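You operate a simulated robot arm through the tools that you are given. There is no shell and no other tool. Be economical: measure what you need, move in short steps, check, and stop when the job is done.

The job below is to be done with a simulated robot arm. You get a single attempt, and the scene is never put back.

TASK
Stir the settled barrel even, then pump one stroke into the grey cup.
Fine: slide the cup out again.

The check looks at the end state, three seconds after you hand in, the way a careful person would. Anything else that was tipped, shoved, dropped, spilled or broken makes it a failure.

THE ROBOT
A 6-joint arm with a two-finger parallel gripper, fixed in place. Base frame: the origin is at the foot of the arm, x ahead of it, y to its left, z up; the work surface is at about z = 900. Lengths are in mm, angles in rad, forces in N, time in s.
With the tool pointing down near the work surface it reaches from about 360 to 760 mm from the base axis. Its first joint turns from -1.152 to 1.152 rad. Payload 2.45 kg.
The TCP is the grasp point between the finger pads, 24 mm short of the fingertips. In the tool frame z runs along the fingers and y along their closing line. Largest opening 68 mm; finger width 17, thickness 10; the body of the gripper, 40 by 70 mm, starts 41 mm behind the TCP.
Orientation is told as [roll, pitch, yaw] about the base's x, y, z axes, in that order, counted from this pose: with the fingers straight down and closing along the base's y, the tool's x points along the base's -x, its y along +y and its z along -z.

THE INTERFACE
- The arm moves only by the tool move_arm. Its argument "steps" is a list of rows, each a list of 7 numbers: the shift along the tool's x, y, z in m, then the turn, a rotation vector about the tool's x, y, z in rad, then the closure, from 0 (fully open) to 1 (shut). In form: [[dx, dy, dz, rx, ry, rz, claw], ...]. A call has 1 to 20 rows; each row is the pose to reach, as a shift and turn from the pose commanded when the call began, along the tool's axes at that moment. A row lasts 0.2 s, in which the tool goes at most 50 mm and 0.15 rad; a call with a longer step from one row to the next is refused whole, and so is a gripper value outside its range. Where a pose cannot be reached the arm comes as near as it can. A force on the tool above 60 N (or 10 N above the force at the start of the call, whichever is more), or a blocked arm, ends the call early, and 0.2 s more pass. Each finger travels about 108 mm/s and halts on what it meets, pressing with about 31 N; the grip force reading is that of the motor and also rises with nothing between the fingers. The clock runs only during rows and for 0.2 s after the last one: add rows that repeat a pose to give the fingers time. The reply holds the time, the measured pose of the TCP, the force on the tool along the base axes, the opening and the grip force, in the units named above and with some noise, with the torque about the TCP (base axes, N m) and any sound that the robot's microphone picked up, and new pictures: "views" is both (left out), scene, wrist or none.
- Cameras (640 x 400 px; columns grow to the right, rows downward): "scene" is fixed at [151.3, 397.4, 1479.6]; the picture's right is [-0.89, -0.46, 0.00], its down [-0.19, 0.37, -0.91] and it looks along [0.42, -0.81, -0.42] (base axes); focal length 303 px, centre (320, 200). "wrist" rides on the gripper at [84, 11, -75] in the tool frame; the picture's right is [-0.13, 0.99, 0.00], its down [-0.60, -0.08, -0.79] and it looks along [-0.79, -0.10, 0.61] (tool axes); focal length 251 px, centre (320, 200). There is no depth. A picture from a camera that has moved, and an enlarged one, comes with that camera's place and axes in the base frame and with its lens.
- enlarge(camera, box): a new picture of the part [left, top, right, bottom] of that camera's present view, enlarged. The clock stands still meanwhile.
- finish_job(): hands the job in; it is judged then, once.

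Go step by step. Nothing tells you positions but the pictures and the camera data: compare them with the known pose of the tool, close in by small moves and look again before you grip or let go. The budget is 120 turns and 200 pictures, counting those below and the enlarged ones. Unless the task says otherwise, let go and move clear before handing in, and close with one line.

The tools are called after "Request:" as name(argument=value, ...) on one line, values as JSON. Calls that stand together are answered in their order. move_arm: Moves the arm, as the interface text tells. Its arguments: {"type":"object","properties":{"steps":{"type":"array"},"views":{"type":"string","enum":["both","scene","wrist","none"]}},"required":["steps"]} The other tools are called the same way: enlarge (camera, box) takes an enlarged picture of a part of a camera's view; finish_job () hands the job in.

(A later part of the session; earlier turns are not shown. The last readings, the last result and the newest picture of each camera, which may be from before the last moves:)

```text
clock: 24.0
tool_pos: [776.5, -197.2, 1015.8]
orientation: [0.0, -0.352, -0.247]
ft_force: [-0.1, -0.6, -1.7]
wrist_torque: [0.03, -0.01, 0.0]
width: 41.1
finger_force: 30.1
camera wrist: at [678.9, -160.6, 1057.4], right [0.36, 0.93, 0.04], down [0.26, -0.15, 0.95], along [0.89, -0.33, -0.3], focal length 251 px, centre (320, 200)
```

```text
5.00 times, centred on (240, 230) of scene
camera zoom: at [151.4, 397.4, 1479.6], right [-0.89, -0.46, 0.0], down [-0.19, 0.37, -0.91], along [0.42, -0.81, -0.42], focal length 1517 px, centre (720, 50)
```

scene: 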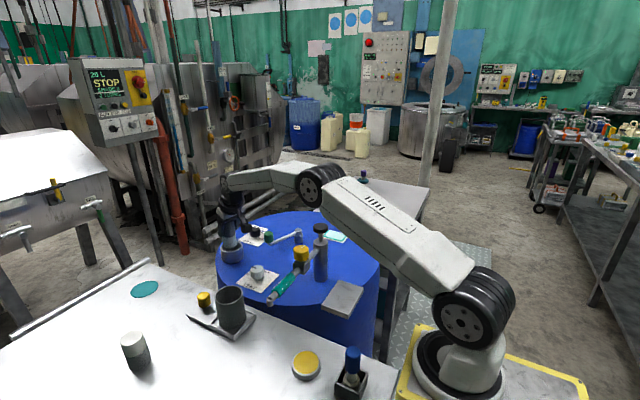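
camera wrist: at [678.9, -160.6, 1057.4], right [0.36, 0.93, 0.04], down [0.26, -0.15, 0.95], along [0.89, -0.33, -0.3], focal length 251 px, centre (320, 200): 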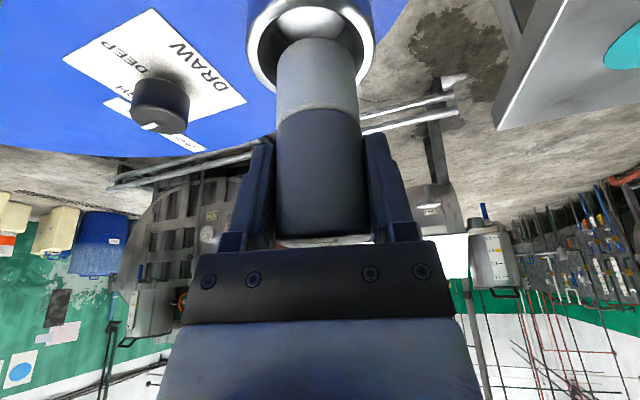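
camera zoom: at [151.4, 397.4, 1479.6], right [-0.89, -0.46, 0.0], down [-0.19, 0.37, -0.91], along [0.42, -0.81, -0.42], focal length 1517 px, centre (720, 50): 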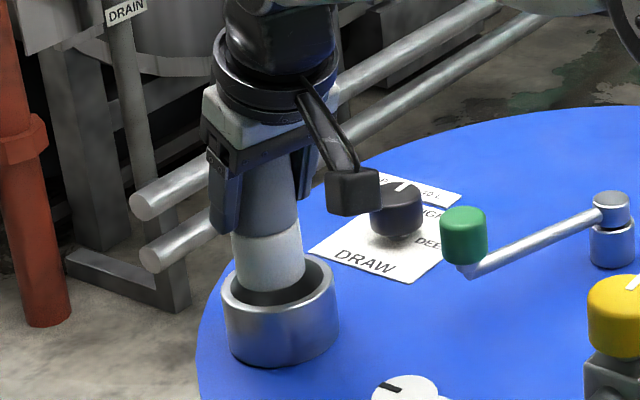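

Meter is centered over the collar within ~2 mm. Continue down.

Request:
move_arm(steps=[[0.0034, -0.0015, 0.0094, 0, 0, 0, 1], [0.0069, -0.0015, 0.0188, 0, 0, 0, 1], [0.0106, -0.0015, 0.029, 0, 0, 0, 1], [0.0106, -0.0015, 0.029, 0, 0, 0, 1]], views="both")

Request:
enlarge(camera="scene", box=[200, 190, 280, 270])

```text
clock: 25.0
tool_pos: [778.3, -198.4, 983.6]
orientation: [-0.003, -0.351, -0.25]
ft_force: [-4.1, 0.1, -1.2]
wrist_torque: [0.01, 0.19, -0.02]
width: 40.5
finger_force: 31.2
camera wrist: at [680.1, -163.0, 1025.4], right [0.36, 0.93, 0.04], down [0.27, -0.15, 0.95], along [0.89, -0.33, -0.3], focal length 251 px, centre (320, 200)
```

scene: 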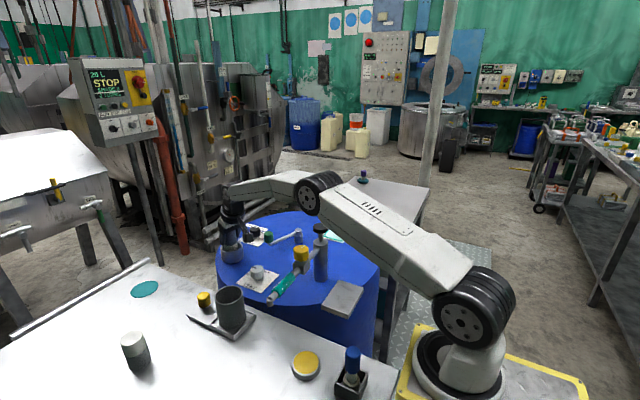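
wrist: 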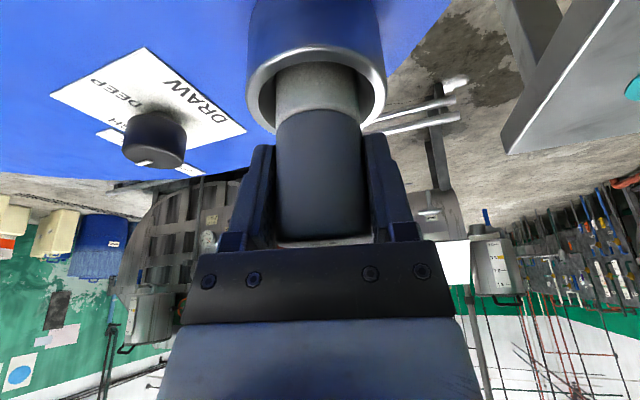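

```text
5.00 times, centred on (240, 230) of scene
camera zoom: at [151.3, 397.4, 1479.6], right [-0.89, -0.46, 0.0], down [-0.19, 0.37, -0.91], along [0.42, -0.81, -0.42], focal length 1517 px, centre (720, 50)
```

zoom: 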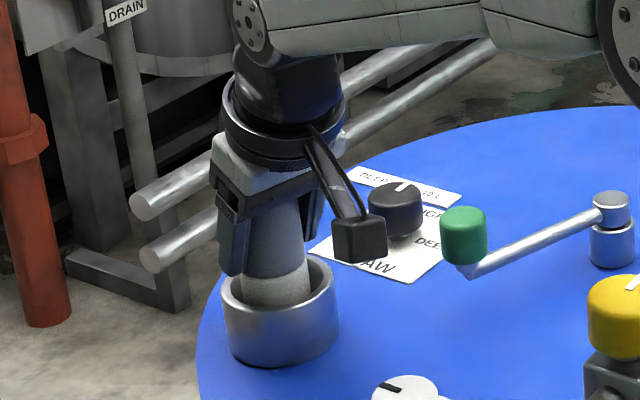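

Slight side contact; ease 2 mm inward and continue down gently.

Request:
move_arm(steps=[[0.003, 0, 0.001, 0, 0, 0, 1], [0.0045, 0, 0.005, 0, 0, 0, 1], [0.005, 0, 0.0075, 0, 0, 0, 1], [0.005, 0, 0.0075, 0, 0, 0, 1]], views="none")

```text
clock: 26.0
tool_pos: [776.5, -198.3, 975.2]
orientation: [-0.001, -0.353, -0.25]
ft_force: [0.2, 0.5, 0.5]
wrist_torque: [-0.02, -0.01, 0.04]
width: 40.6
finger_force: 31.0
```

Request:
move_arm(steps=[[0.0007, 0, 0.0019, 0, 0, 0, 1], [0.0014, 0, 0.0038, 0, 0, 0, 1], [0.002, 0, 0.0055, 0, 0, 0, 1], [0.002, 0, 0.0055, 0, 0, 0, 1]], views="none")

```text
clock: 27.0
tool_pos: [778.4, -200.3, 973.7]
orientation: [-0.001, -0.362, -0.25]
ft_force: [-2.3, 5.6, 23.4]
wrist_torque: [0.43, -0.45, 0.18]
width: 40.8
finger_force: 31.1
```

Seated at z≈974. Release and rise to read the display.

Request:
move_arm(steps=[[-0.0014, 0, -0.0038, 0, 0, 0, 1], [-0.0014, 0, -0.0038, 0, 0, 0, 0.3], [-0.0014, 0, -0.0038, 0, 0, 0, 0], [-0.0014, 0, -0.0038, 0, 0, 0, 0], [-0.015, 0, -0.041, 0, 0, 0, 0], [-0.0284, 0, -0.078, 0, 0, 0, 0], [-0.0284, 0, -0.078, 0, 0, 0, 0]], views="wrist")

Request:
enlarge(camera="wrist", box=[270, 0, 370, 130])

```text
clock: 28.6
tool_pos: [774.5, -197.8, 1051.0]
orientation: [-0.002, -0.351, -0.249]
ft_force: [0.6, 0.2, -0.5]
wrist_torque: [0.0, 0.03, 0.03]
width: 68.1
finger_force: 0.0
camera wrist: at [677.0, -160.3, 1093.9], right [0.36, 0.93, 0.04], down [0.27, -0.15, 0.95], along [0.89, -0.33, -0.3], focal length 251 px, centre (320, 200)
```

wrist: 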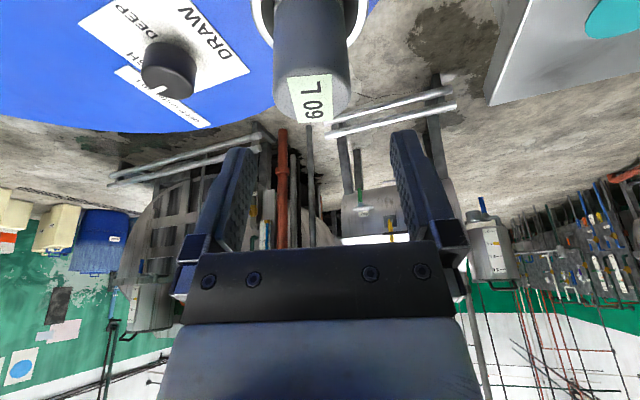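

```text
3.08 times, centred on (320, 65) of wrist
camera zoom: at [677.0, -160.3, 1093.9], right [0.36, 0.93, 0.04], down [0.27, -0.15, 0.95], along [0.89, -0.33, -0.3], focal length 774 px, centre (320, 615)
```

zoom: 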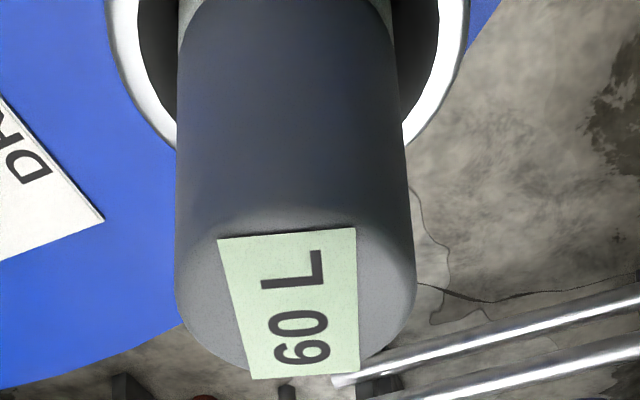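

The meter reads 60 L, so HIGH (already set) is right. Now I take the meter back to its place.

Request:
move_arm(steps=[[0.012, 0, 0.037, 0, 0, 0, 0], [0.0233, -0.001, 0.0734, 0, 0, 0, 0], [0.0233, -0.001, 0.0734, 0, 0, 0, 0], [0.0233, -0.001, 0.0734, 0, 0, 0, 1], [0.0233, -0.001, 0.0734, 0, 0, 0, 1], [0.0233, -0.001, 0.0734, 0, 0, 0, 1], [0.0164, -0.001, 0.0546, 0, 0, 0, 1], [0.0027, -0.001, 0.017, 0, 0, 0, 1], [-0.011, -0.001, -0.0206, 0, 0, 0, 1], [-0.0237, -0.001, -0.0552, 0, 0, 0, 1], [-0.0237, -0.001, -0.0552, 0, 0, 0, 1]], views="wrist")

```text
clock: 31.0
tool_pos: [777.7, -202.3, 1113.7]
orientation: [-0.001, -0.353, -0.251]
ft_force: [0.7, 0.0, -1.0]
wrist_torque: [-0.04, 0.02, 0.03]
width: 41.1
finger_force: 30.8
camera wrist: at [678.7, -164.0, 1154.6], right [0.36, 0.93, 0.04], down [0.27, -0.15, 0.95], along [0.89, -0.33, -0.3], focal length 251 px, centre (320, 200)
```

wrist: 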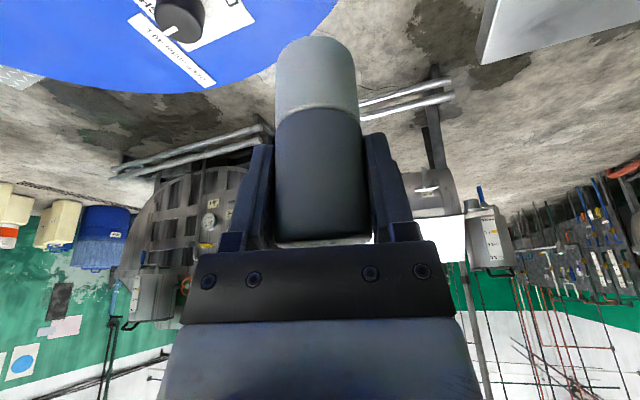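

Request:
move_arm(steps=[[0.0076, 0.0376, -0.0028, -0.016, 0, -0.0435, 1], [0.0152, 0.0753, -0.0055, -0.032, 0, -0.087, 1], [0.0228, 0.113, -0.0083, -0.048, 0, -0.13, 1], [0.0303, 0.1505, -0.011, -0.0636, 0, -0.174, 1], [0.038, 0.188, -0.0138, -0.08, 0, -0.2175, 1], [0.0455, 0.2258, -0.0166, -0.0954, 0, -0.261, 1], [0.0455, 0.2258, -0.0166, -0.0954, 0, -0.261, 1]], views="none")

```text
clock: 32.6
tool_pos: [788.3, 31.6, 1111.0]
orientation: [-0.002, -0.351, 0.029]
ft_force: [0.1, -0.1, -0.6]
wrist_torque: [-0.03, -0.04, 0.02]
width: 40.9
finger_force: 30.7
```

Request:
move_arm(steps=[[0.0137, -0.001, 0.0376, 0, 0, 0, 1], [0.0274, -0.002, 0.0751, 0, 0, 0, 1], [0.0412, -0.002, 0.1127, 0, 0, 0, 1], [0.048, -0.002, 0.1305, 0, 0, 0, 1], [0.048, -0.002, 0.1305, 0, 0, 0, 1]], views="wrist")

```text
clock: 33.8
tool_pos: [789.0, 27.3, 973.4]
orientation: [0.0, -0.353, 0.028]
ft_force: [0.1, 0.8, -1.1]
wrist_torque: [-0.04, -0.01, -0.02]
width: 41.1
finger_force: 31.4
camera wrist: at [683.8, 35.8, 1015.1], right [0.09, 0.99, 0.04], down [0.3, -0.07, 0.95], along [0.95, -0.08, -0.3], focal length 251 px, centre (320, 200)
```

wrist: 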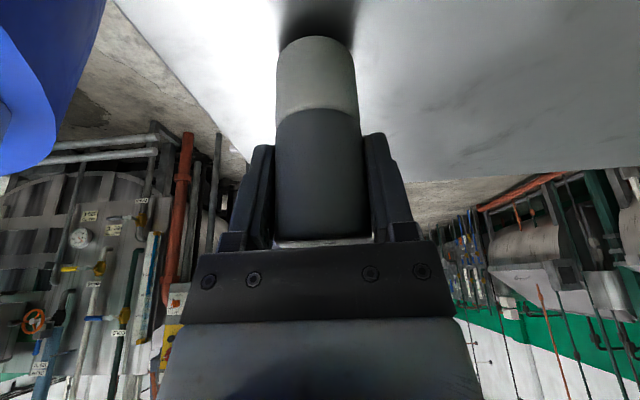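

Request:
move_arm(steps=[[0.0012, 0, 0.0033, 0, 0, 0, 1], [0.0024, 0, 0.0066, 0, 0, 0, 1], [0.0024, 0, 0.0066, 0, 0, 0, 1]], views="none")

```text
clock: 34.6
tool_pos: [789.3, 27.1, 967.3]
orientation: [-0.003, -0.352, 0.028]
ft_force: [-0.6, -0.8, 3.6]
wrist_torque: [0.04, 0.02, 0.05]
width: 41.3
finger_force: 31.0
```

Just touching. Release and rise.

Request:
move_arm(steps=[[0.0003, 0, 0.0008, 0, 0, 0, 1], [0.0003, 0, 0.0008, 0, 0, 0, 0.3], [0.0003, 0, 0.0008, 0, 0, 0, 0], [0.0003, 0, 0.0008, 0, 0, 0, 0], [-0.013, 0, -0.036, 0, 0, 0, 0], [-0.0264, 0, -0.0735, 0, 0, 0, 0], [-0.042, 0, -0.115, 0, 0, 0, 0], [-0.042, 0, -0.115, 0, 0, 0, 0]], views="wrist")

```text
clock: 36.4
tool_pos: [786.6, 24.9, 1091.4]
orientation: [-0.002, -0.354, 0.027]
ft_force: [0.4, 0.1, 0.2]
wrist_torque: [0.0, 0.01, 0.01]
width: 67.8
finger_force: 0.1
camera wrist: at [681.8, 33.9, 1133.9], right [0.09, 0.99, 0.04], down [0.3, -0.07, 0.95], along [0.95, -0.08, -0.3], focal length 251 px, centre (320, 200)
```

wrist: 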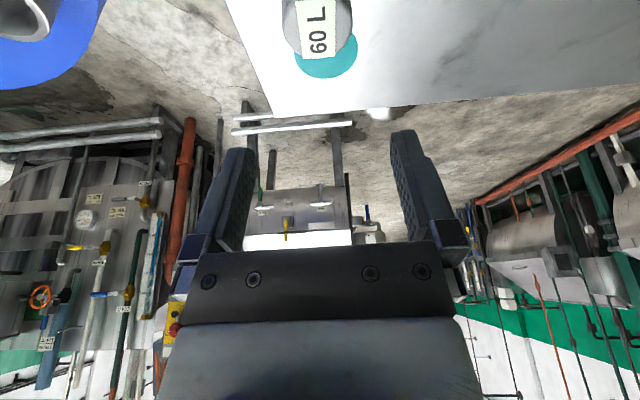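

Meter is back and holds "60 L". Now fetch the plug at (691,180).

Request:
move_arm(steps=[[0.0176, 0.0313, -0.005, -0.015, 0, -0.041, 0], [0.0353, 0.0626, -0.01, -0.03, 0, -0.083, 0], [0.053, 0.094, -0.0155, -0.045, 0, -0.124, 0], [0.07, 0.125, -0.0207, -0.06, 0, -0.165, 0], [0.0882, 0.1565, -0.0259, -0.0755, 0, -0.2066, 0], [0.0882, 0.1565, -0.0259, -0.0755, 0, -0.2066, 0]], views="none")

```text
clock: 37.8
tool_pos: [692.3, 181.7, 1084.2]
orientation: [-0.004, -0.353, 0.249]
ft_force: [0.9, -0.3, 0.1]
wrist_torque: [0.0, -0.01, 0.03]
width: 67.8
finger_force: 0.0
```

Request:
move_arm(steps=[[0.0138, 0, 0.0378, 0, 0, 0, 0], [0.0276, -0.001, 0.0757, 0, 0, 0, 0], [0.0415, -0.001, 0.1128, 0, 0, 0, 0], [0.0415, -0.001, 0.1128, 0, 0, 0, 0], [0.0415, -0.001, 0.1128, 0, 0, 0, 1], [0.0415, -0.001, 0.1128, 0, 0, 0, 1], [0.0415, -0.001, 0.1128, 0, 0, 0, 1], [0.0346, -0.001, 0.094, 0, 0, 0, 1], [0.021, -0.001, 0.0565, 0, 0, 0, 1], [0.0074, -0.001, 0.019, 0, 0, 0, 1], [-0.007, -0.001, -0.02, 0, 0, 0, 1], [-0.0145, -0.001, -0.0412, 0, 0, 0, 1], [-0.0145, -0.001, -0.0412, 0, 0, 0, 1]], views="wrist")

```text
clock: 40.6
tool_pos: [693.9, 179.5, 1126.6]
orientation: [-0.003, -0.352, 0.252]
ft_force: [-0.3, 0.7, -0.8]
wrist_torque: [0.03, -0.04, 0.02]
width: 40.1
finger_force: 30.9
camera wrist: at [589.2, 165.4, 1169.1], right [-0.13, 0.99, 0.04], down [0.3, 0.0, 0.95], along [0.94, 0.13, -0.3], focal length 251 px, centre (320, 200)
```

wrist: 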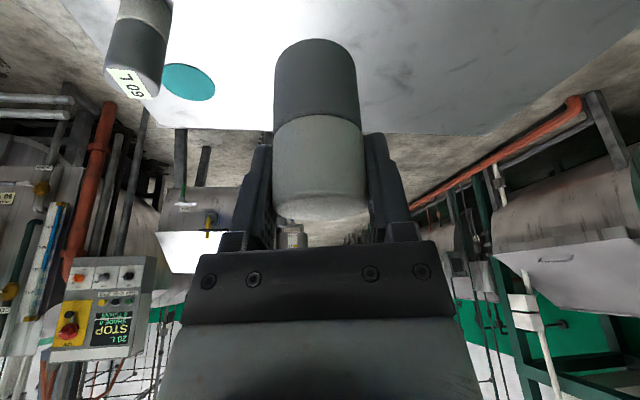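

Request:
move_arm(steps=[[0.0019, -0.043, 0.001, 0.019, 0, 0.052, 1], [0.0038, -0.086, 0.0024, 0.038, 0, 0.104, 1], [0.0057, -0.129, 0.0036, 0.057, 0, 0.157, 1], [0.0076, -0.1725, 0.0048, 0.076, 0, 0.209, 1], [0.0095, -0.2156, 0.006, 0.095, 0, 0.261, 1], [0.0113, -0.2587, 0.0072, 0.114, 0, 0.313, 1], [0.0132, -0.3018, 0.0084, 0.133, 0, 0.365, 1], [0.0151, -0.345, 0.0096, 0.152, 0, 0.417, 1], [0.017, -0.388, 0.0108, 0.1715, 0, 0.4695, 1], [0.017, -0.388, 0.0108, 0.1715, 0, 0.4695, 1]], views="none")

```text
clock: 42.8
tool_pos: [774.5, -199.1, 1111.8]
orientation: [-0.003, -0.353, -0.251]
ft_force: [0.7, -0.4, -0.7]
wrist_torque: [0.05, 0.04, 0.02]
width: 39.9
finger_force: 30.8
```

Request:
move_arm(steps=[[0.011, 0, 0.0315, 0, 0, 0, 1], [0.0216, 0, 0.063, 0, 0, 0, 1], [0.0324, 0, 0.0946, 0, 0, 0, 1], [0.0324, 0, 0.0946, 0, 0, 0, 1]], views="wrist")

```text
clock: 43.8
tool_pos: [778.3, -201.4, 1008.8]
orientation: [-0.003, -0.352, -0.251]
ft_force: [-0.1, 0.0, -0.7]
wrist_torque: [0.01, 0.01, -0.01]
width: 40.0
finger_force: 31.4
camera wrist: at [679.8, -163.7, 1051.4], right [0.36, 0.93, 0.04], down [0.26, -0.15, 0.95], along [0.89, -0.34, -0.3], focal length 251 px, centre (320, 200)
```

wrist: 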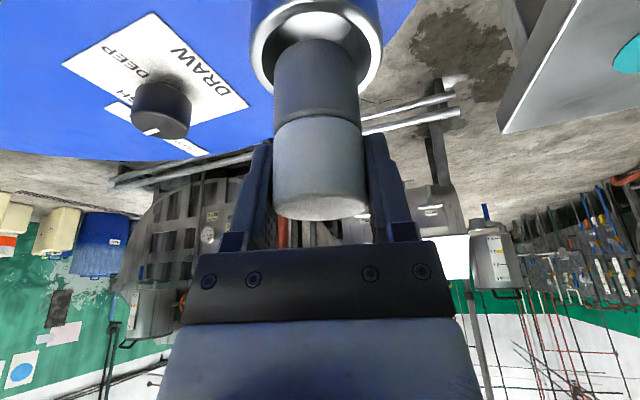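

Centred. Lowering in.

Request:
move_arm(steps=[[0.0045, 0, 0.009, 0, 0, 0, 1], [0.0078, 0, 0.0182, 0, 0, 0, 1], [0.0115, 0, 0.028, 0, 0, 0, 1], [0.0135, 0, 0.034, 0, 0, 0, 1], [0.0135, 0, 0.034, 0, 0, 0, 1]], views="none")

```text
clock: 45.0
tool_pos: [777.0, -199.4, 975.0]
orientation: [-0.001, -0.353, -0.252]
ft_force: [0.5, 0.0, -0.7]
wrist_torque: [0.02, -0.06, 0.04]
width: 40.0
finger_force: 31.2
```

Request:
move_arm(steps=[[0.001, 0, 0.0028, 0, 0, 0, 1], [0.0017, 0, 0.0047, 0, 0, 0, 1], [0.0017, 0, 0.0047, 0, 0, 0, 1]], views="none")

```text
clock: 45.8
tool_pos: [776.1, -199.8, 969.9]
orientation: [-0.001, -0.354, -0.252]
ft_force: [2.8, -1.7, 1.6]
wrist_torque: [-0.05, -0.08, 0.01]
width: 39.9
finger_force: 31.1
```

Seated. Release and rise, then view the whole scene.

Request:
move_arm(steps=[[0, 0, 0, 0, 0, 0, 0.3], [0, 0, 0, 0, 0, 0, 0], [0, 0, 0, 0, 0, 0, 0], [-0.0137, 0, -0.0376, 0, 0, 0, 0], [-0.0284, 0, -0.078, 0, 0, 0, 0], [-0.042, 0, -0.115, 0, 0, 0, 0], [-0.042, 0, -0.115, 0, 0, 0, 0]], views="both")

```text
clock: 47.4
tool_pos: [774.5, -196.1, 1093.0]
orientation: [-0.003, -0.352, -0.254]
ft_force: [0.1, -0.4, -0.9]
wrist_torque: [0.02, -0.02, -0.04]
width: 68.0
finger_force: 0.0
camera wrist: at [676.3, -159.4, 1134.1], right [0.36, 0.93, 0.04], down [0.26, -0.15, 0.95], along [0.89, -0.34, -0.3], focal length 251 px, centre (320, 200)
```

scene: 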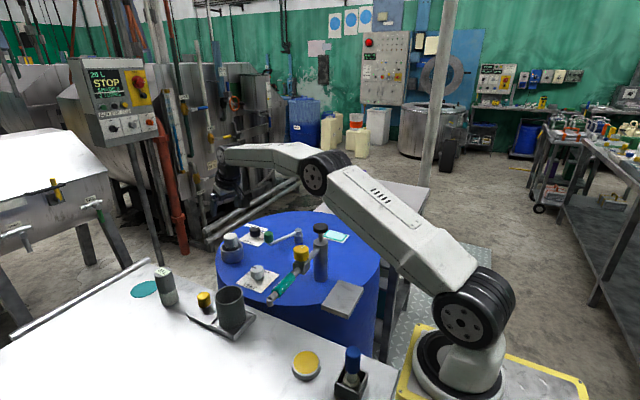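
wrist: 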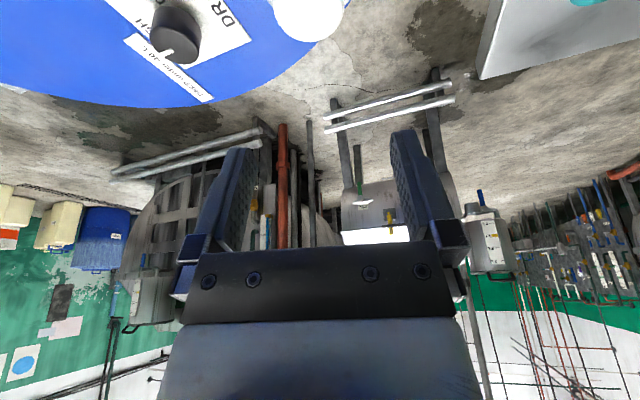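

Plug and meter are restored. Next the crank: I'll take a low side view of the handle and nearby knob to get heights.

Request:
move_arm(steps=[[0.036, -0.016, 0.011, 0, 0, 0, 0], [0.073, -0.033, 0.023, 0, 0, 0, 0], [0.11, -0.05, 0.034, 0, 0, 0, 0], [0.146, -0.066, 0.0457, 0, 0, 0, 0], [0.146, -0.066, 0.0457, 0, 0, 0, 0]], views="both")

```text
clock: 48.6
tool_pos: [641.8, -234.8, 996.4]
orientation: [-0.001, -0.352, -0.251]
ft_force: [-0.3, 0.5, -0.7]
wrist_torque: [-0.03, -0.03, -0.02]
width: 68.0
finger_force: 0.2
camera wrist: at [543.4, -196.6, 1038.1], right [0.36, 0.93, 0.04], down [0.26, -0.15, 0.95], along [0.89, -0.34, -0.3], focal length 251 px, centre (320, 200)
```

scene: 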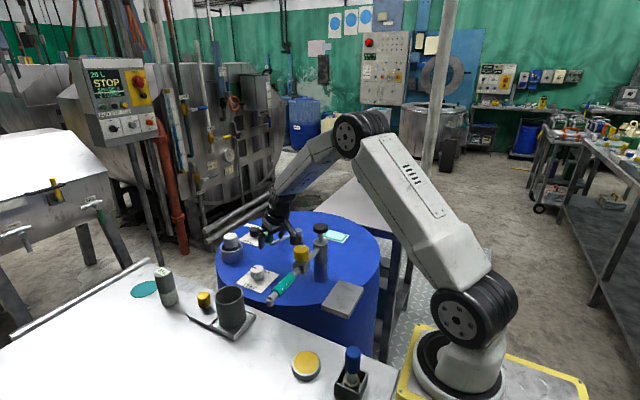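
wrist: 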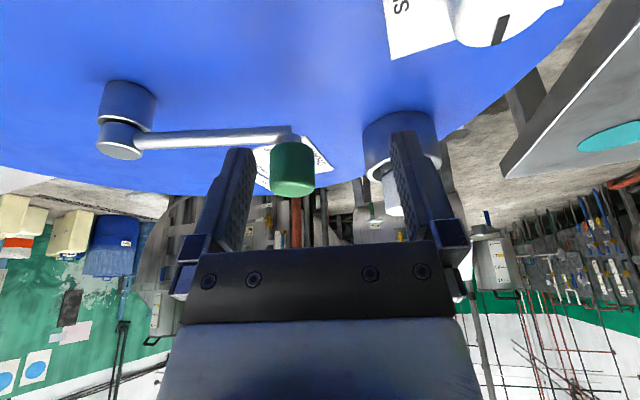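

Triangulated: handle top at about (672,-263,985), pivot about (634,-371), crank radius ≈115; draw knob top is ≈928, well below. I'll move above the handle with a yaw that keeps the camera away from the pump (479,-237).

Request:
move_arm(steps=[[-0.0117, 0, -0.0319, 0, 0, 0, 0], [-0.023, -0.007, -0.028, -0.032, 0.05, -0.1125, 0], [-0.034, -0.013, -0.024, -0.064, 0.1, -0.225, 0], [-0.0455, -0.0197, -0.0196, -0.0953, 0.15, -0.3377, 0], [-0.0455, -0.0197, -0.0196, -0.0953, 0.15, -0.3377, 0]], views="both")

```text
clock: 49.8
tool_pos: [672.7, -261.2, 1032.4]
orientation: [-0.001, -0.198, 0.101]
ft_force: [-0.1, 0.1, -0.1]
wrist_torque: [-0.01, 0.01, 0.0]
width: 67.9
finger_force: 0.0
camera wrist: at [574.4, -259.8, 1090.0], right [0.03, 1.0, 0.02], down [0.44, -0.03, 0.9], along [0.9, -0.01, -0.44], focal length 251 px, centre (320, 200)
```

scene: 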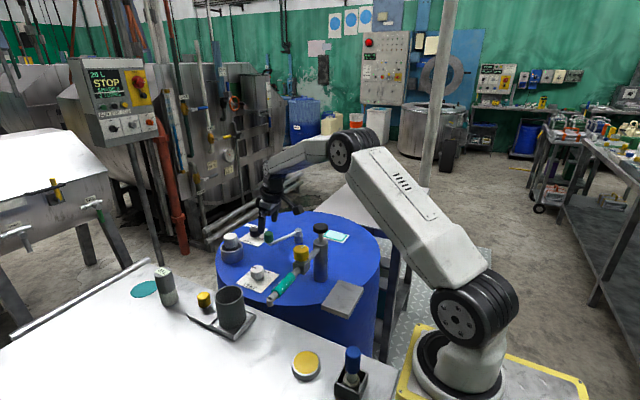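
wrist: 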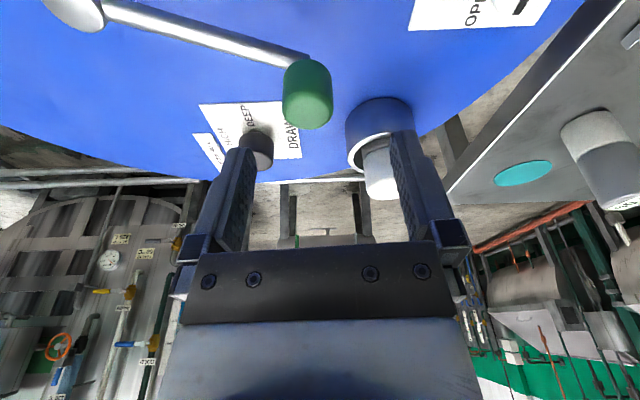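

Handle refined to (678,-266). Descending around it.

Request:
move_arm(steps=[[0.003, -0.0054, 0.02, 0, 0, 0, 0], [0.006, -0.0054, 0.042, 0, 0, 0, 0], [0.0088, -0.0054, 0.0635, 0, 0, 0, 0], [0.0088, -0.0054, 0.0635, 0, 0, 0, 0]], views="wrist")

```text
clock: 50.8
tool_pos: [678.5, -264.8, 967.4]
orientation: [-0.001, -0.201, 0.099]
ft_force: [-1.0, 0.2, 0.4]
wrist_torque: [-0.01, 0.0, -0.02]
width: 67.9
finger_force: 0.2
camera wrist: at [579.8, -264.0, 1024.8], right [0.03, 1.0, 0.02], down [0.44, -0.03, 0.9], along [0.9, -0.01, -0.44], focal length 251 px, centre (320, 200)
```

wrist: 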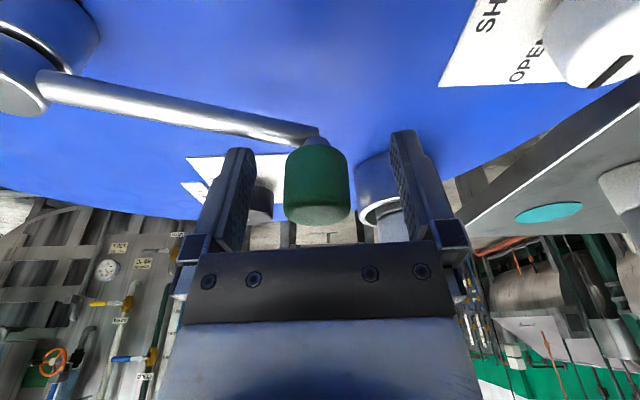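

Request:
move_arm(steps=[[0, 0, 0, 0, 0, 0, 1], [0, 0, 0, 0, 0, 0, 1], [0, 0, 0, 0, 0, 0, 1]], views="wrist")

```text
clock: 51.6
tool_pos: [678.6, -264.2, 967.4]
orientation: [-0.002, -0.201, 0.101]
ft_force: [4.9, 4.7, 3.0]
wrist_torque: [0.62, -0.26, 0.29]
width: 29.8
finger_force: 43.9
camera wrist: at [580.2, -263.5, 1025.4], right [0.03, 1.0, 0.02], down [0.44, -0.03, 0.9], along [0.9, -0.01, -0.44], focal length 251 px, centre (320, 200)
```

wrist: 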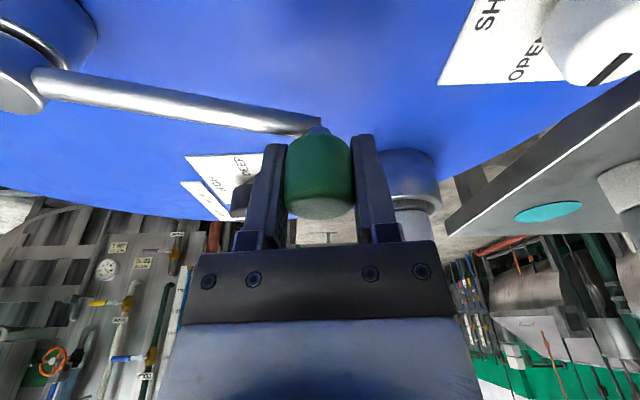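

Firm grip on the crank (29.8 mm). Testing a short clockwise arc and watching forces.

Request:
move_arm(steps=[[-0.0145, -0.0088, 0.0029, 0.02, -0.0385, 0.07, 1], [-0.0276, -0.0197, 0.0056, 0.04, -0.077, 0.139, 1], [-0.039, -0.0324, 0.0079, 0.059, -0.1155, 0.208, 1], [-0.0483, -0.0469, 0.0098, 0.079, -0.154, 0.278, 1], [-0.0483, -0.0469, 0.0098, 0.079, -0.154, 0.278, 1]], views="both")

```text
clock: 52.1
tool_pos: [687.1, -267.3, 966.6]
orientation: [0.012, -0.211, 0.024]
ft_force: [-21.3, 12.6, 17.7]
wrist_torque: [-0.76, 0.96, -0.02]
width: 29.4
finger_force: 43.4
stopped in row 2: the force on the tool passed its limit at 113 N (the readings are from after the stop); the commanded pose is now the measured one
camera wrist: at [590.0, -259.6, 1022.9], right [0.1, 0.99, 0.04], down [0.43, -0.08, 0.9], along [0.9, -0.07, -0.43], focal length 251 px, centre (320, 200)
```

scene: 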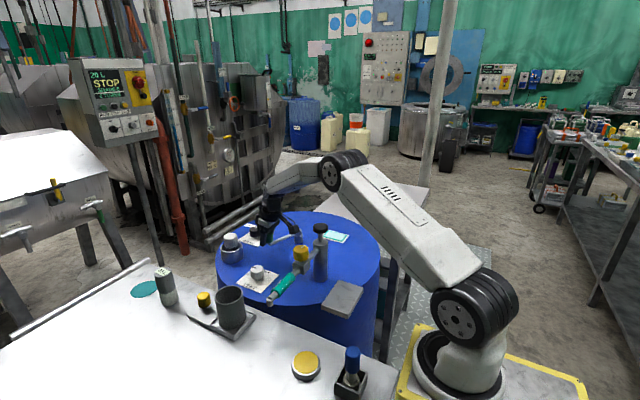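
wrist: 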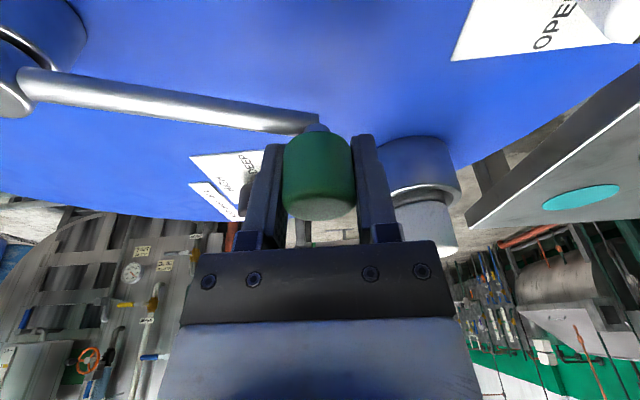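

The crank resists (viscous or opposing). Trying the same direction slowly.

Request:
move_arm(steps=[[-0.0026, -0.0013, 0.0006, 0, 0, 0, 1], [-0.0052, -0.0027, 0.0011, 0, 0, 0, 1], [-0.0078, -0.004, 0.0017, 0, 0, 0, 1], [-0.0104, -0.0054, 0.0022, 0, 0, 0, 1], [-0.013, -0.0067, 0.0028, 0, 0, 0, 1]], views="none")

```text
clock: 52.8
tool_pos: [692.3, -265.8, 962.9]
orientation: [0.026, -0.195, 0.025]
ft_force: [-22.0, 10.8, 14.0]
wrist_torque: [-0.15, 0.8, 0.0]
width: 29.3
finger_force: 43.7
stopped in row 3: the force on the tool passed its limit at 60 N (the readings are from after the stop); the commanded pose is now the measured one
```

Request:
enlarge(camera="scene", box=[215, 205, 345, 285])

Request:
enlarge(camera="wrist", box=[0, 0, 420, 260])

```text
4.92 times, centred on (280, 245) of scene
camera zoom: at [150.4, 397.9, 1479.5], right [-0.89, -0.46, 0.0], down [-0.19, 0.37, -0.91], along [0.42, -0.81, -0.42], focal length 1494 px, centre (517, -22)
```

zoom: 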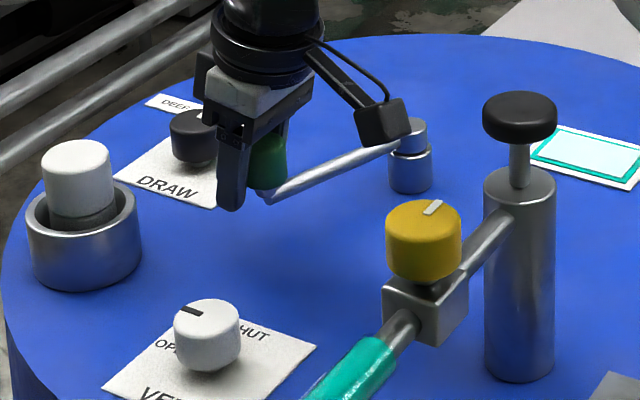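

```text
1.52 times, centred on (210, 130) of wrist
camera zoom: at [594.5, -259.9, 1022.0], right [0.1, 0.99, 0.05], down [0.44, -0.09, 0.89], along [0.89, -0.07, -0.45], focal length 383 px, centre (488, 307)
```

zoom: 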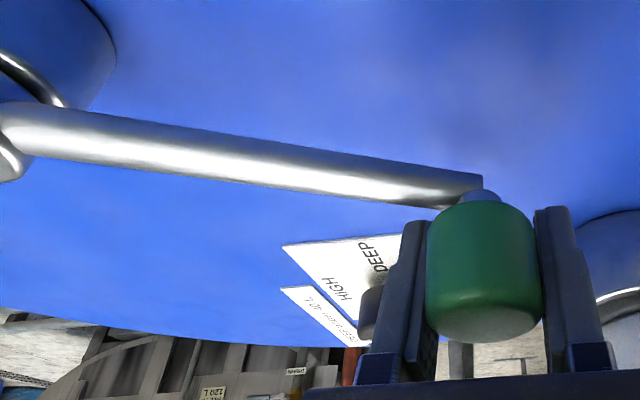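

The crank didn't move — the pads slid along the handle instead. I'll regrip centred and try the other direction.

Request:
move_arm(steps=[[0, 0, 0, 0, 0, 0, 0.2], [0, 0, 0, 0, 0, 0, 0.2], [0.0124, 0.0018, -0.0065, 0.011, -0.005, -0.074, 0.2], [0.0124, 0.0018, -0.0065, 0.011, -0.005, -0.074, 0.2], [0.0124, 0.0018, -0.0065, 0.011, -0.005, -0.074, 1], [0.0124, 0.0018, -0.0065, 0.011, -0.005, -0.074, 1], [0.0124, 0.0018, -0.0065, 0.011, -0.005, -0.074, 1]], views="wrist")

```text
clock: 54.4
tool_pos: [680.7, -266.2, 966.1]
orientation: [-0.006, -0.205, 0.098]
ft_force: [7.2, 5.0, 0.8]
wrist_torque: [0.53, -0.44, 0.34]
width: 29.7
finger_force: 43.7
camera wrist: at [583.6, -264.5, 1023.4], right [0.03, 1.0, 0.02], down [0.43, -0.03, 0.9], along [0.9, -0.02, -0.43], focal length 251 px, centre (320, 200)
```

wrist: 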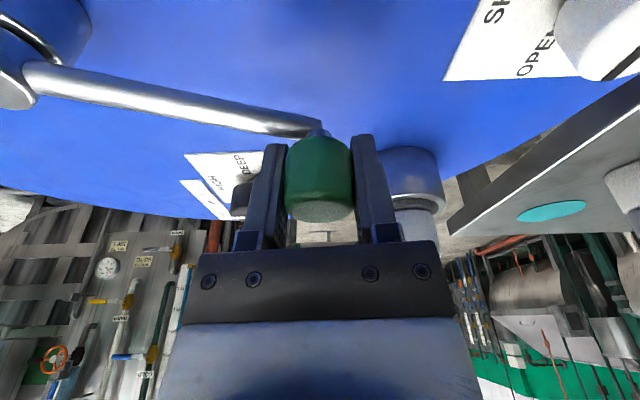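

Request:
move_arm(steps=[[0.0022, 0.0011, -0.0005, 0, 0, 0, 1], [0.0044, 0.0022, -0.0009, 0, 0, 0, 1], [0.0066, 0.0033, -0.0014, 0, 0, 0, 1], [0.0088, 0.0044, -0.0018, 0, 0, 0, 1], [0.011, 0.0055, -0.0023, 0, 0, 0, 1], [0.0132, 0.0066, -0.0028, 0, 0, 0, 1]], views="wrist")

```text
clock: 55.8
tool_pos: [666.7, -261.6, 968.4]
orientation: [-0.005, -0.205, 0.096]
ft_force: [7.3, 6.7, 2.4]
wrist_torque: [0.69, -0.79, 0.62]
width: 29.7
finger_force: 43.4
camera wrist: at [568.6, -259.8, 1023.6], right [0.03, 1.0, 0.02], down [0.43, -0.03, 0.9], along [0.9, -0.02, -0.44], focal length 251 px, centre (320, 200)
```

wrist: 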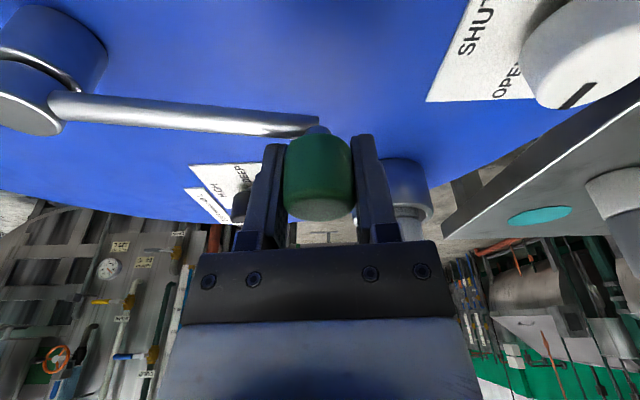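

The crank turns freely counter-clockwise. Now a longer arc around the near side, with yaw keeping the camera clear of the pump.

Request:
move_arm(steps=[[0.0162, 0.0047, -0.0034, -0.013, 0.035, -0.0687, 1], [0.0328, 0.0069, -0.0068, -0.024, 0.065, -0.138, 1], [0.0496, 0.0066, -0.0103, -0.033, 0.095, -0.2076, 1], [0.0662, 0.0036, -0.0138, -0.04, 0.125, -0.2777, 1], [0.0821, -0.0018, -0.0171, -0.0447, 0.155, -0.348, 1], [0.097, -0.0096, -0.0202, -0.047, 0.175, -0.399, 1], [0.1107, -0.0196, -0.023, -0.0413, 0.205, -0.4, 1], [0.1228, -0.0315, -0.0255, -0.0413, 0.205, -0.4, 1], [0.1329, -0.0452, -0.0276, -0.0413, 0.205, -0.4, 1], [0.141, -0.0602, -0.0293, -0.0413, 0.205, -0.4, 1]], views="both")

```text
clock: 58.0
tool_pos: [527.6, -334.1, 965.6]
orientation: [-0.002, 0.005, 0.499]
ft_force: [0.2, 0.2, -0.9]
wrist_torque: [-0.02, -0.03, 0.02]
width: 0.2
finger_force: 23.6
camera wrist: at [448.6, -364.4, 1042.2], right [-0.36, 0.93, 0.0], down [0.57, 0.22, 0.79], along [0.74, 0.28, -0.61], focal length 251 px, centre (320, 200)
```

scene: 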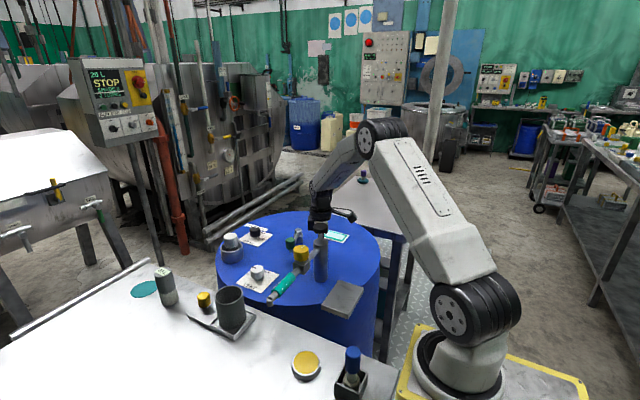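
wrist: 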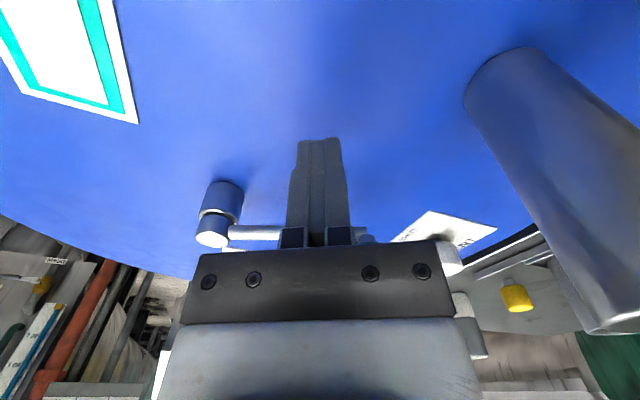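

The pads slipped off at about α≈1.9 because I was pulling along the pad plane; nothing was disturbed. Better: push the handle from behind with closed fingers. Rising and moving behind the handle.

Request:
move_arm(steps=[[0, 0, -0.035, 0, 0, 0, 1], [0, 0, -0.07, 0, 0, 0, 1], [-0.036, 0.003, -0.07, 0.003, -0.035, 0.037, 1], [-0.071, 0.0054, -0.07, 0.005, -0.07, 0.075, 1], [-0.106, 0.008, -0.07, 0.008, -0.105, 0.112, 1], [-0.1408, 0.0108, -0.07, 0.0105, -0.14, 0.15, 1], [-0.1408, 0.0108, -0.07, 0.0105, -0.14, 0.15, 1]], views="both")

Request:
enlarge(camera="scene", box=[215, 205, 345, 285])

```text
clock: 59.6
tool_pos: [646.5, -259.1, 1037.6]
orientation: [-0.003, -0.136, 0.349]
ft_force: [0.9, 0.4, -0.1]
wrist_torque: [0.02, 0.01, -0.01]
width: 0.1
finger_force: 22.9
camera wrist: at [554.9, -280.3, 1101.2], right [-0.22, 0.98, 0.01], down [0.49, 0.1, 0.87], along [0.85, 0.2, -0.5], focal length 251 px, centre (320, 200)
```

scene: 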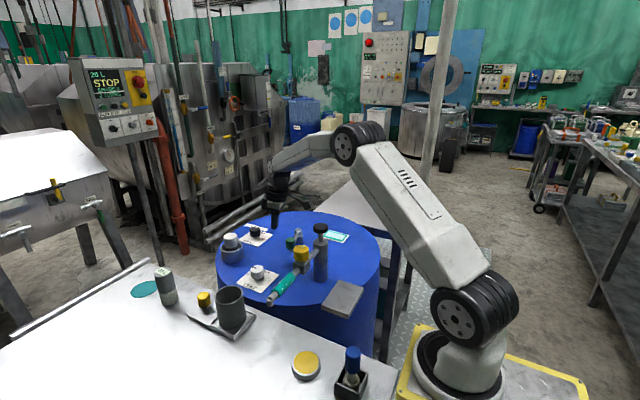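
wrist: 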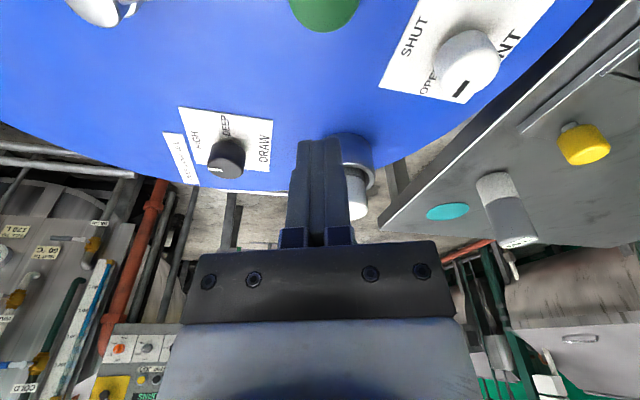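

```text
4.92 times, centred on (280, 245) of scene
camera zoom: at [151.3, 397.4, 1479.6], right [-0.89, -0.46, 0.0], down [-0.19, 0.37, -0.91], along [0.42, -0.81, -0.42], focal length 1494 px, centre (517, -22)
```

zoom: 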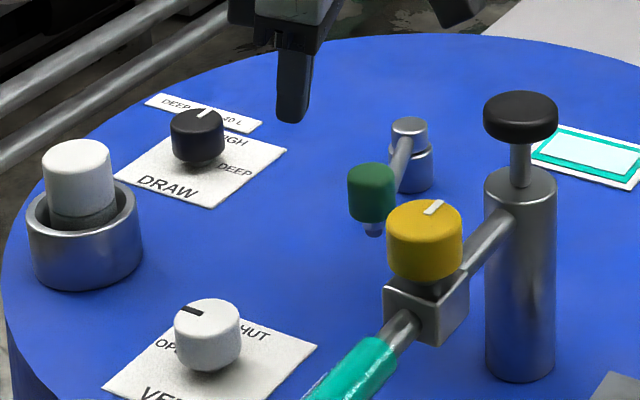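

Handle at α≈1.90. Lowering closed fingers behind it.

Request:
move_arm(steps=[[0.0046, 0, 0.0335, 0, 0, 0, 1], [0.0091, 0, 0.0664, 0, 0, 0, 1], [0.0091, 0, 0.0664, 0, 0, 0, 1]], views="none")

```text
clock: 60.4
tool_pos: [647.0, -257.6, 966.3]
orientation: [-0.006, -0.135, 0.349]
ft_force: [0.1, -0.6, 0.4]
wrist_torque: [0.0, 0.0, 0.02]
width: 0.0
finger_force: 23.7
```

Now pushing the handle counter-clockwise around the near side.

Request:
move_arm(steps=[[0.0181, 0.0065, -0.0055, -0.0055, 0.029, -0.046, 1], [0.037, 0.0098, -0.008, -0.009, 0.062, -0.0876, 1], [0.0561, 0.0099, -0.0106, -0.0107, 0.09, -0.1186, 1], [0.075, 0.0067, -0.0132, -0.0112, 0.111, -0.141, 1], [0.0931, 0.0003, -0.0157, -0.0108, 0.126, -0.15, 1], [0.1099, -0.0091, -0.0179, -0.01, 0.134, -0.149, 1], [0.1249, -0.0213, -0.02, -0.009, 0.134, -0.135, 1], [0.1375, -0.0358, -0.0217, -0.008, 0.128, -0.111, 1], [0.1476, -0.0522, -0.0231, -0.006, 0.114, -0.077, 1], [0.1548, -0.0702, -0.024, -0.003, 0.094, -0.033, 1], [0.1589, -0.0891, -0.0246, 0.002, 0.067, 0.019, 1], [0.1597, -0.1084, -0.0247, 0.009, 0.035, 0.078, 1]], views="both")

```text
clock: 61.0
tool_pos: [619.2, -257.0, 976.5]
orientation: [-0.021, -0.102, 0.443]
ft_force: [17.1, 7.2, -2.9]
wrist_torque: [-0.09, 0.06, -0.01]
width: 0.0
finger_force: 24.2
stopped in row 3: the force on the tool passed its limit at 78 N (the readings are from after the stop); the commanded pose is now the measured one
camera wrist: at [532.8, -284.9, 1042.3], right [-0.31, 0.95, -0.01], down [0.5, 0.17, 0.85], along [0.81, 0.26, -0.52], focal length 251 px, centre (320, 200)
```

scene: 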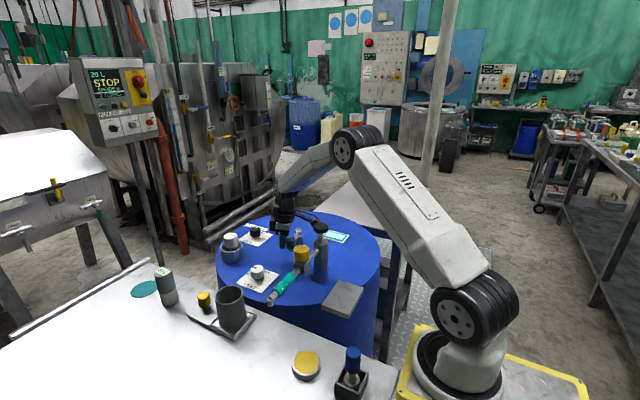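
wrist: 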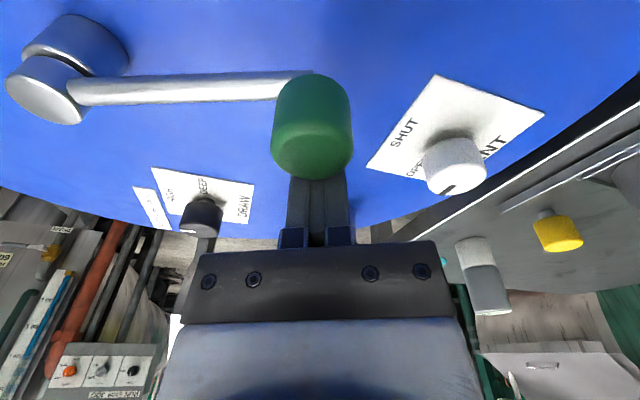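

Impact resistance at ~100 mm/s; the load looks viscous. Pushing slowly (~30 mm/s) instead.

Request:
move_arm(steps=[[0.0066, -0.0004, 0.0014, 0, 0, 0, 1], [0.0125, 0.0008, 0.002, 0, 0, 0, 1], [0.0185, 0.0017, 0.003, 0, 0, 0, 1], [0.0245, 0.0022, 0.0025, 0, 0, 0, 1], [0.0305, 0.0026, 0.002, 0, 0, 0, 1], [0.0365, 0.0025, 0.0015, 0, 0, 0, 1], [0.0424, 0.0021, 0.001, 0, 0, 0, 1], [0.048, 0.0014, 0.0005, 0, 0, 0, 1], [0.0541, 0.0005, 0, 0, 0, 0, 1]], views="wrist")

```text
clock: 61.6
tool_pos: [621.1, -257.0, 977.2]
orientation: [-0.035, -0.117, 0.45]
ft_force: [18.3, 3.4, -4.9]
wrist_torque: [0.0, 0.04, 0.07]
width: 0.1
finger_force: 23.7
stopped in row 2: the force on the tool passed its limit at 64 N (the readings are from after the stop); the commanded pose is now the measured one
camera wrist: at [531.4, -284.7, 1042.0], right [-0.31, 0.95, -0.02], down [0.48, 0.17, 0.86], along [0.82, 0.26, -0.51], focal length 251 px, centre (320, 200)
```

wrist: 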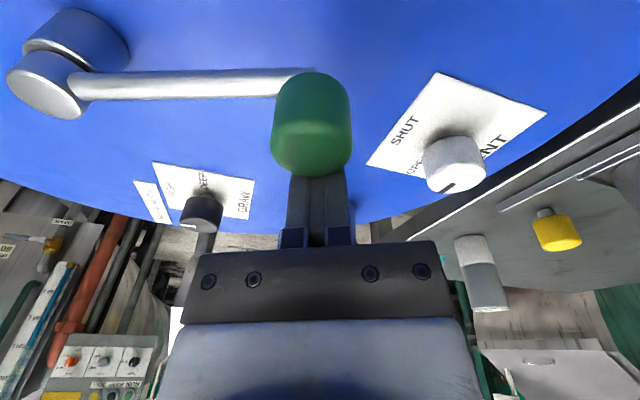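

The handle won't go beyond α≈1.9 — maybe it's a rocking lever with ~40° swing. Checking the sight pane for any change.

Request:
enlarge(camera="scene", box=[285, 215, 365, 260])

Request:
enlarge(camera="scene", box=[260, 225, 320, 265])

Request:
enlarge(camera="wrist", box=[0, 0, 200, 140])

```text
8.00 times, centred on (325, 238) of scene
camera zoom: at [152.0, 397.5, 1479.5], right [-0.89, -0.46, 0.0], down [-0.19, 0.37, -0.91], along [0.42, -0.81, -0.42], focal length 2427 px, centre (280, -100)
```

zoom: 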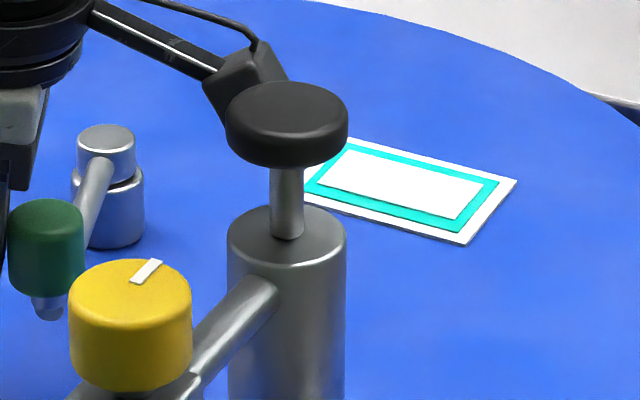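

```text
10.00 times, centred on (290, 245) of scene
camera zoom: at [152.0, 397.5, 1479.5], right [-0.89, -0.46, 0.0], down [-0.19, 0.37, -0.91], along [0.42, -0.81, -0.42], focal length 3034 px, centre (620, -250)
```

zoom: 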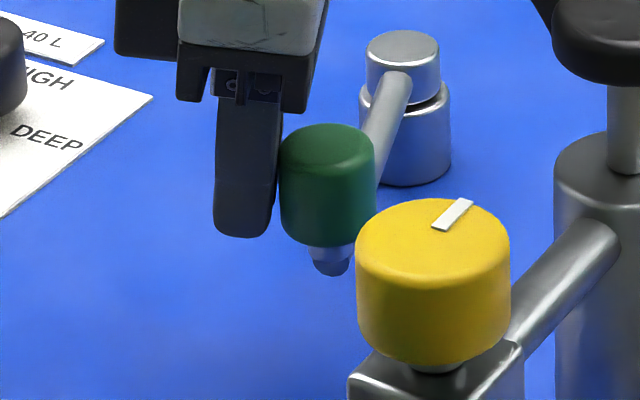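

```text
2.86 times, centred on (100, 70) of wrist
camera zoom: at [531.4, -284.7, 1042.0], right [-0.31, 0.95, -0.02], down [0.48, 0.17, 0.86], along [0.82, 0.26, -0.51], focal length 718 px, centre (949, 571)
```

zoom: 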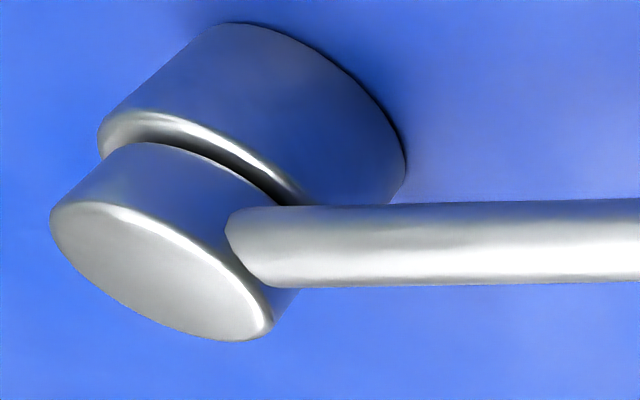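

Sight pane unchanged. I'll back off, rise, and level the tool so I can grip the handle with the pads across the swing direction.

Request:
move_arm(steps=[[-0.0078, -0.001, 0.0009, 0, 0, 0, 1], [-0.0116, -0.001, -0.032, -0.017, 0.058, 0, 1], [-0.0154, -0.001, -0.0636, -0.035, 0.117, 0, 1], [-0.0154, -0.001, -0.0636, -0.035, 0.117, 0, 0.5]], views="none")

```text
clock: 62.6
tool_pos: [625.2, -251.6, 1039.7]
orientation: [0.003, 0.005, 0.447]
ft_force: [0.8, -0.1, -1.2]
wrist_torque: [-0.01, 0.01, -0.01]
width: 33.9
finger_force: 0.1
```

Request:
move_arm(steps=[[0, 0, -0.015, 0, 0, 0.137, 0.5], [0, 0, -0.015, 0, 0, 0.274, 0.5], [0, 0, -0.015, 0, 0, 0.411, 0.5], [0, 0, -0.015, 0, 0, 0.548, 0.5], [0, 0, -0.015, 0, 0, 0.685, 0.3], [0.005, 0, -0.015, 0, 0, 0.823, 0.2], [0.01, 0, -0.015, 0, 0, 0.96, 0], [0.015, 0, -0.015, 0, 0, 1.097, 0], [0.02, -0.001, -0.015, 0, 0, 1.235, 0], [0.025, -0.001, -0.015, 0, 0, 1.372, 0], [0.0297, -0.0018, -0.015, 0, 0, 1.509, 0], [0.0297, -0.0018, -0.015, 0, 0, 1.647, 0], [0.0297, -0.0018, -0.015, 0, 0, 1.647, 0]], views="both")

```text
clock: 65.4
tool_pos: [599.0, -268.0, 1057.1]
orientation: [-0.006, 0.005, -1.202]
ft_force: [-0.2, 1.3, 0.1]
wrist_torque: [0.0, 0.03, 0.02]
width: 68.1
finger_force: 0.1
camera wrist: at [578.9, -186.1, 1133.2], right [0.97, 0.24, 0.0], down [0.15, -0.59, 0.79], along [0.18, -0.77, -0.61], focal length 251 px, centre (320, 200)
```

scene: 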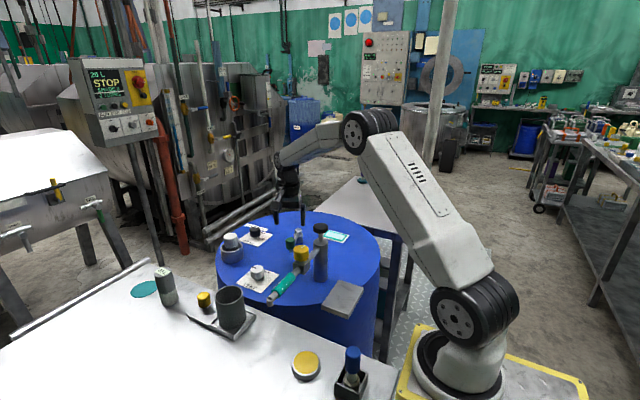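
wrist: 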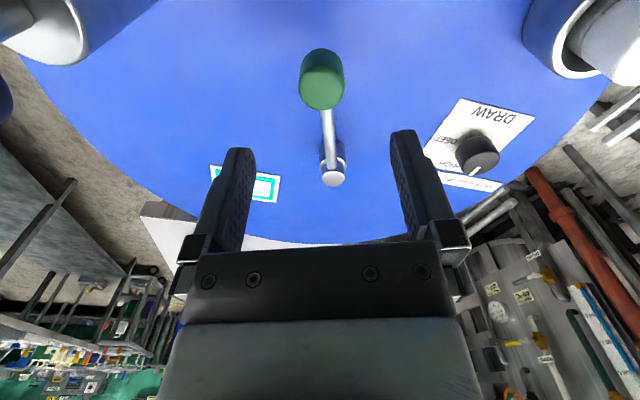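

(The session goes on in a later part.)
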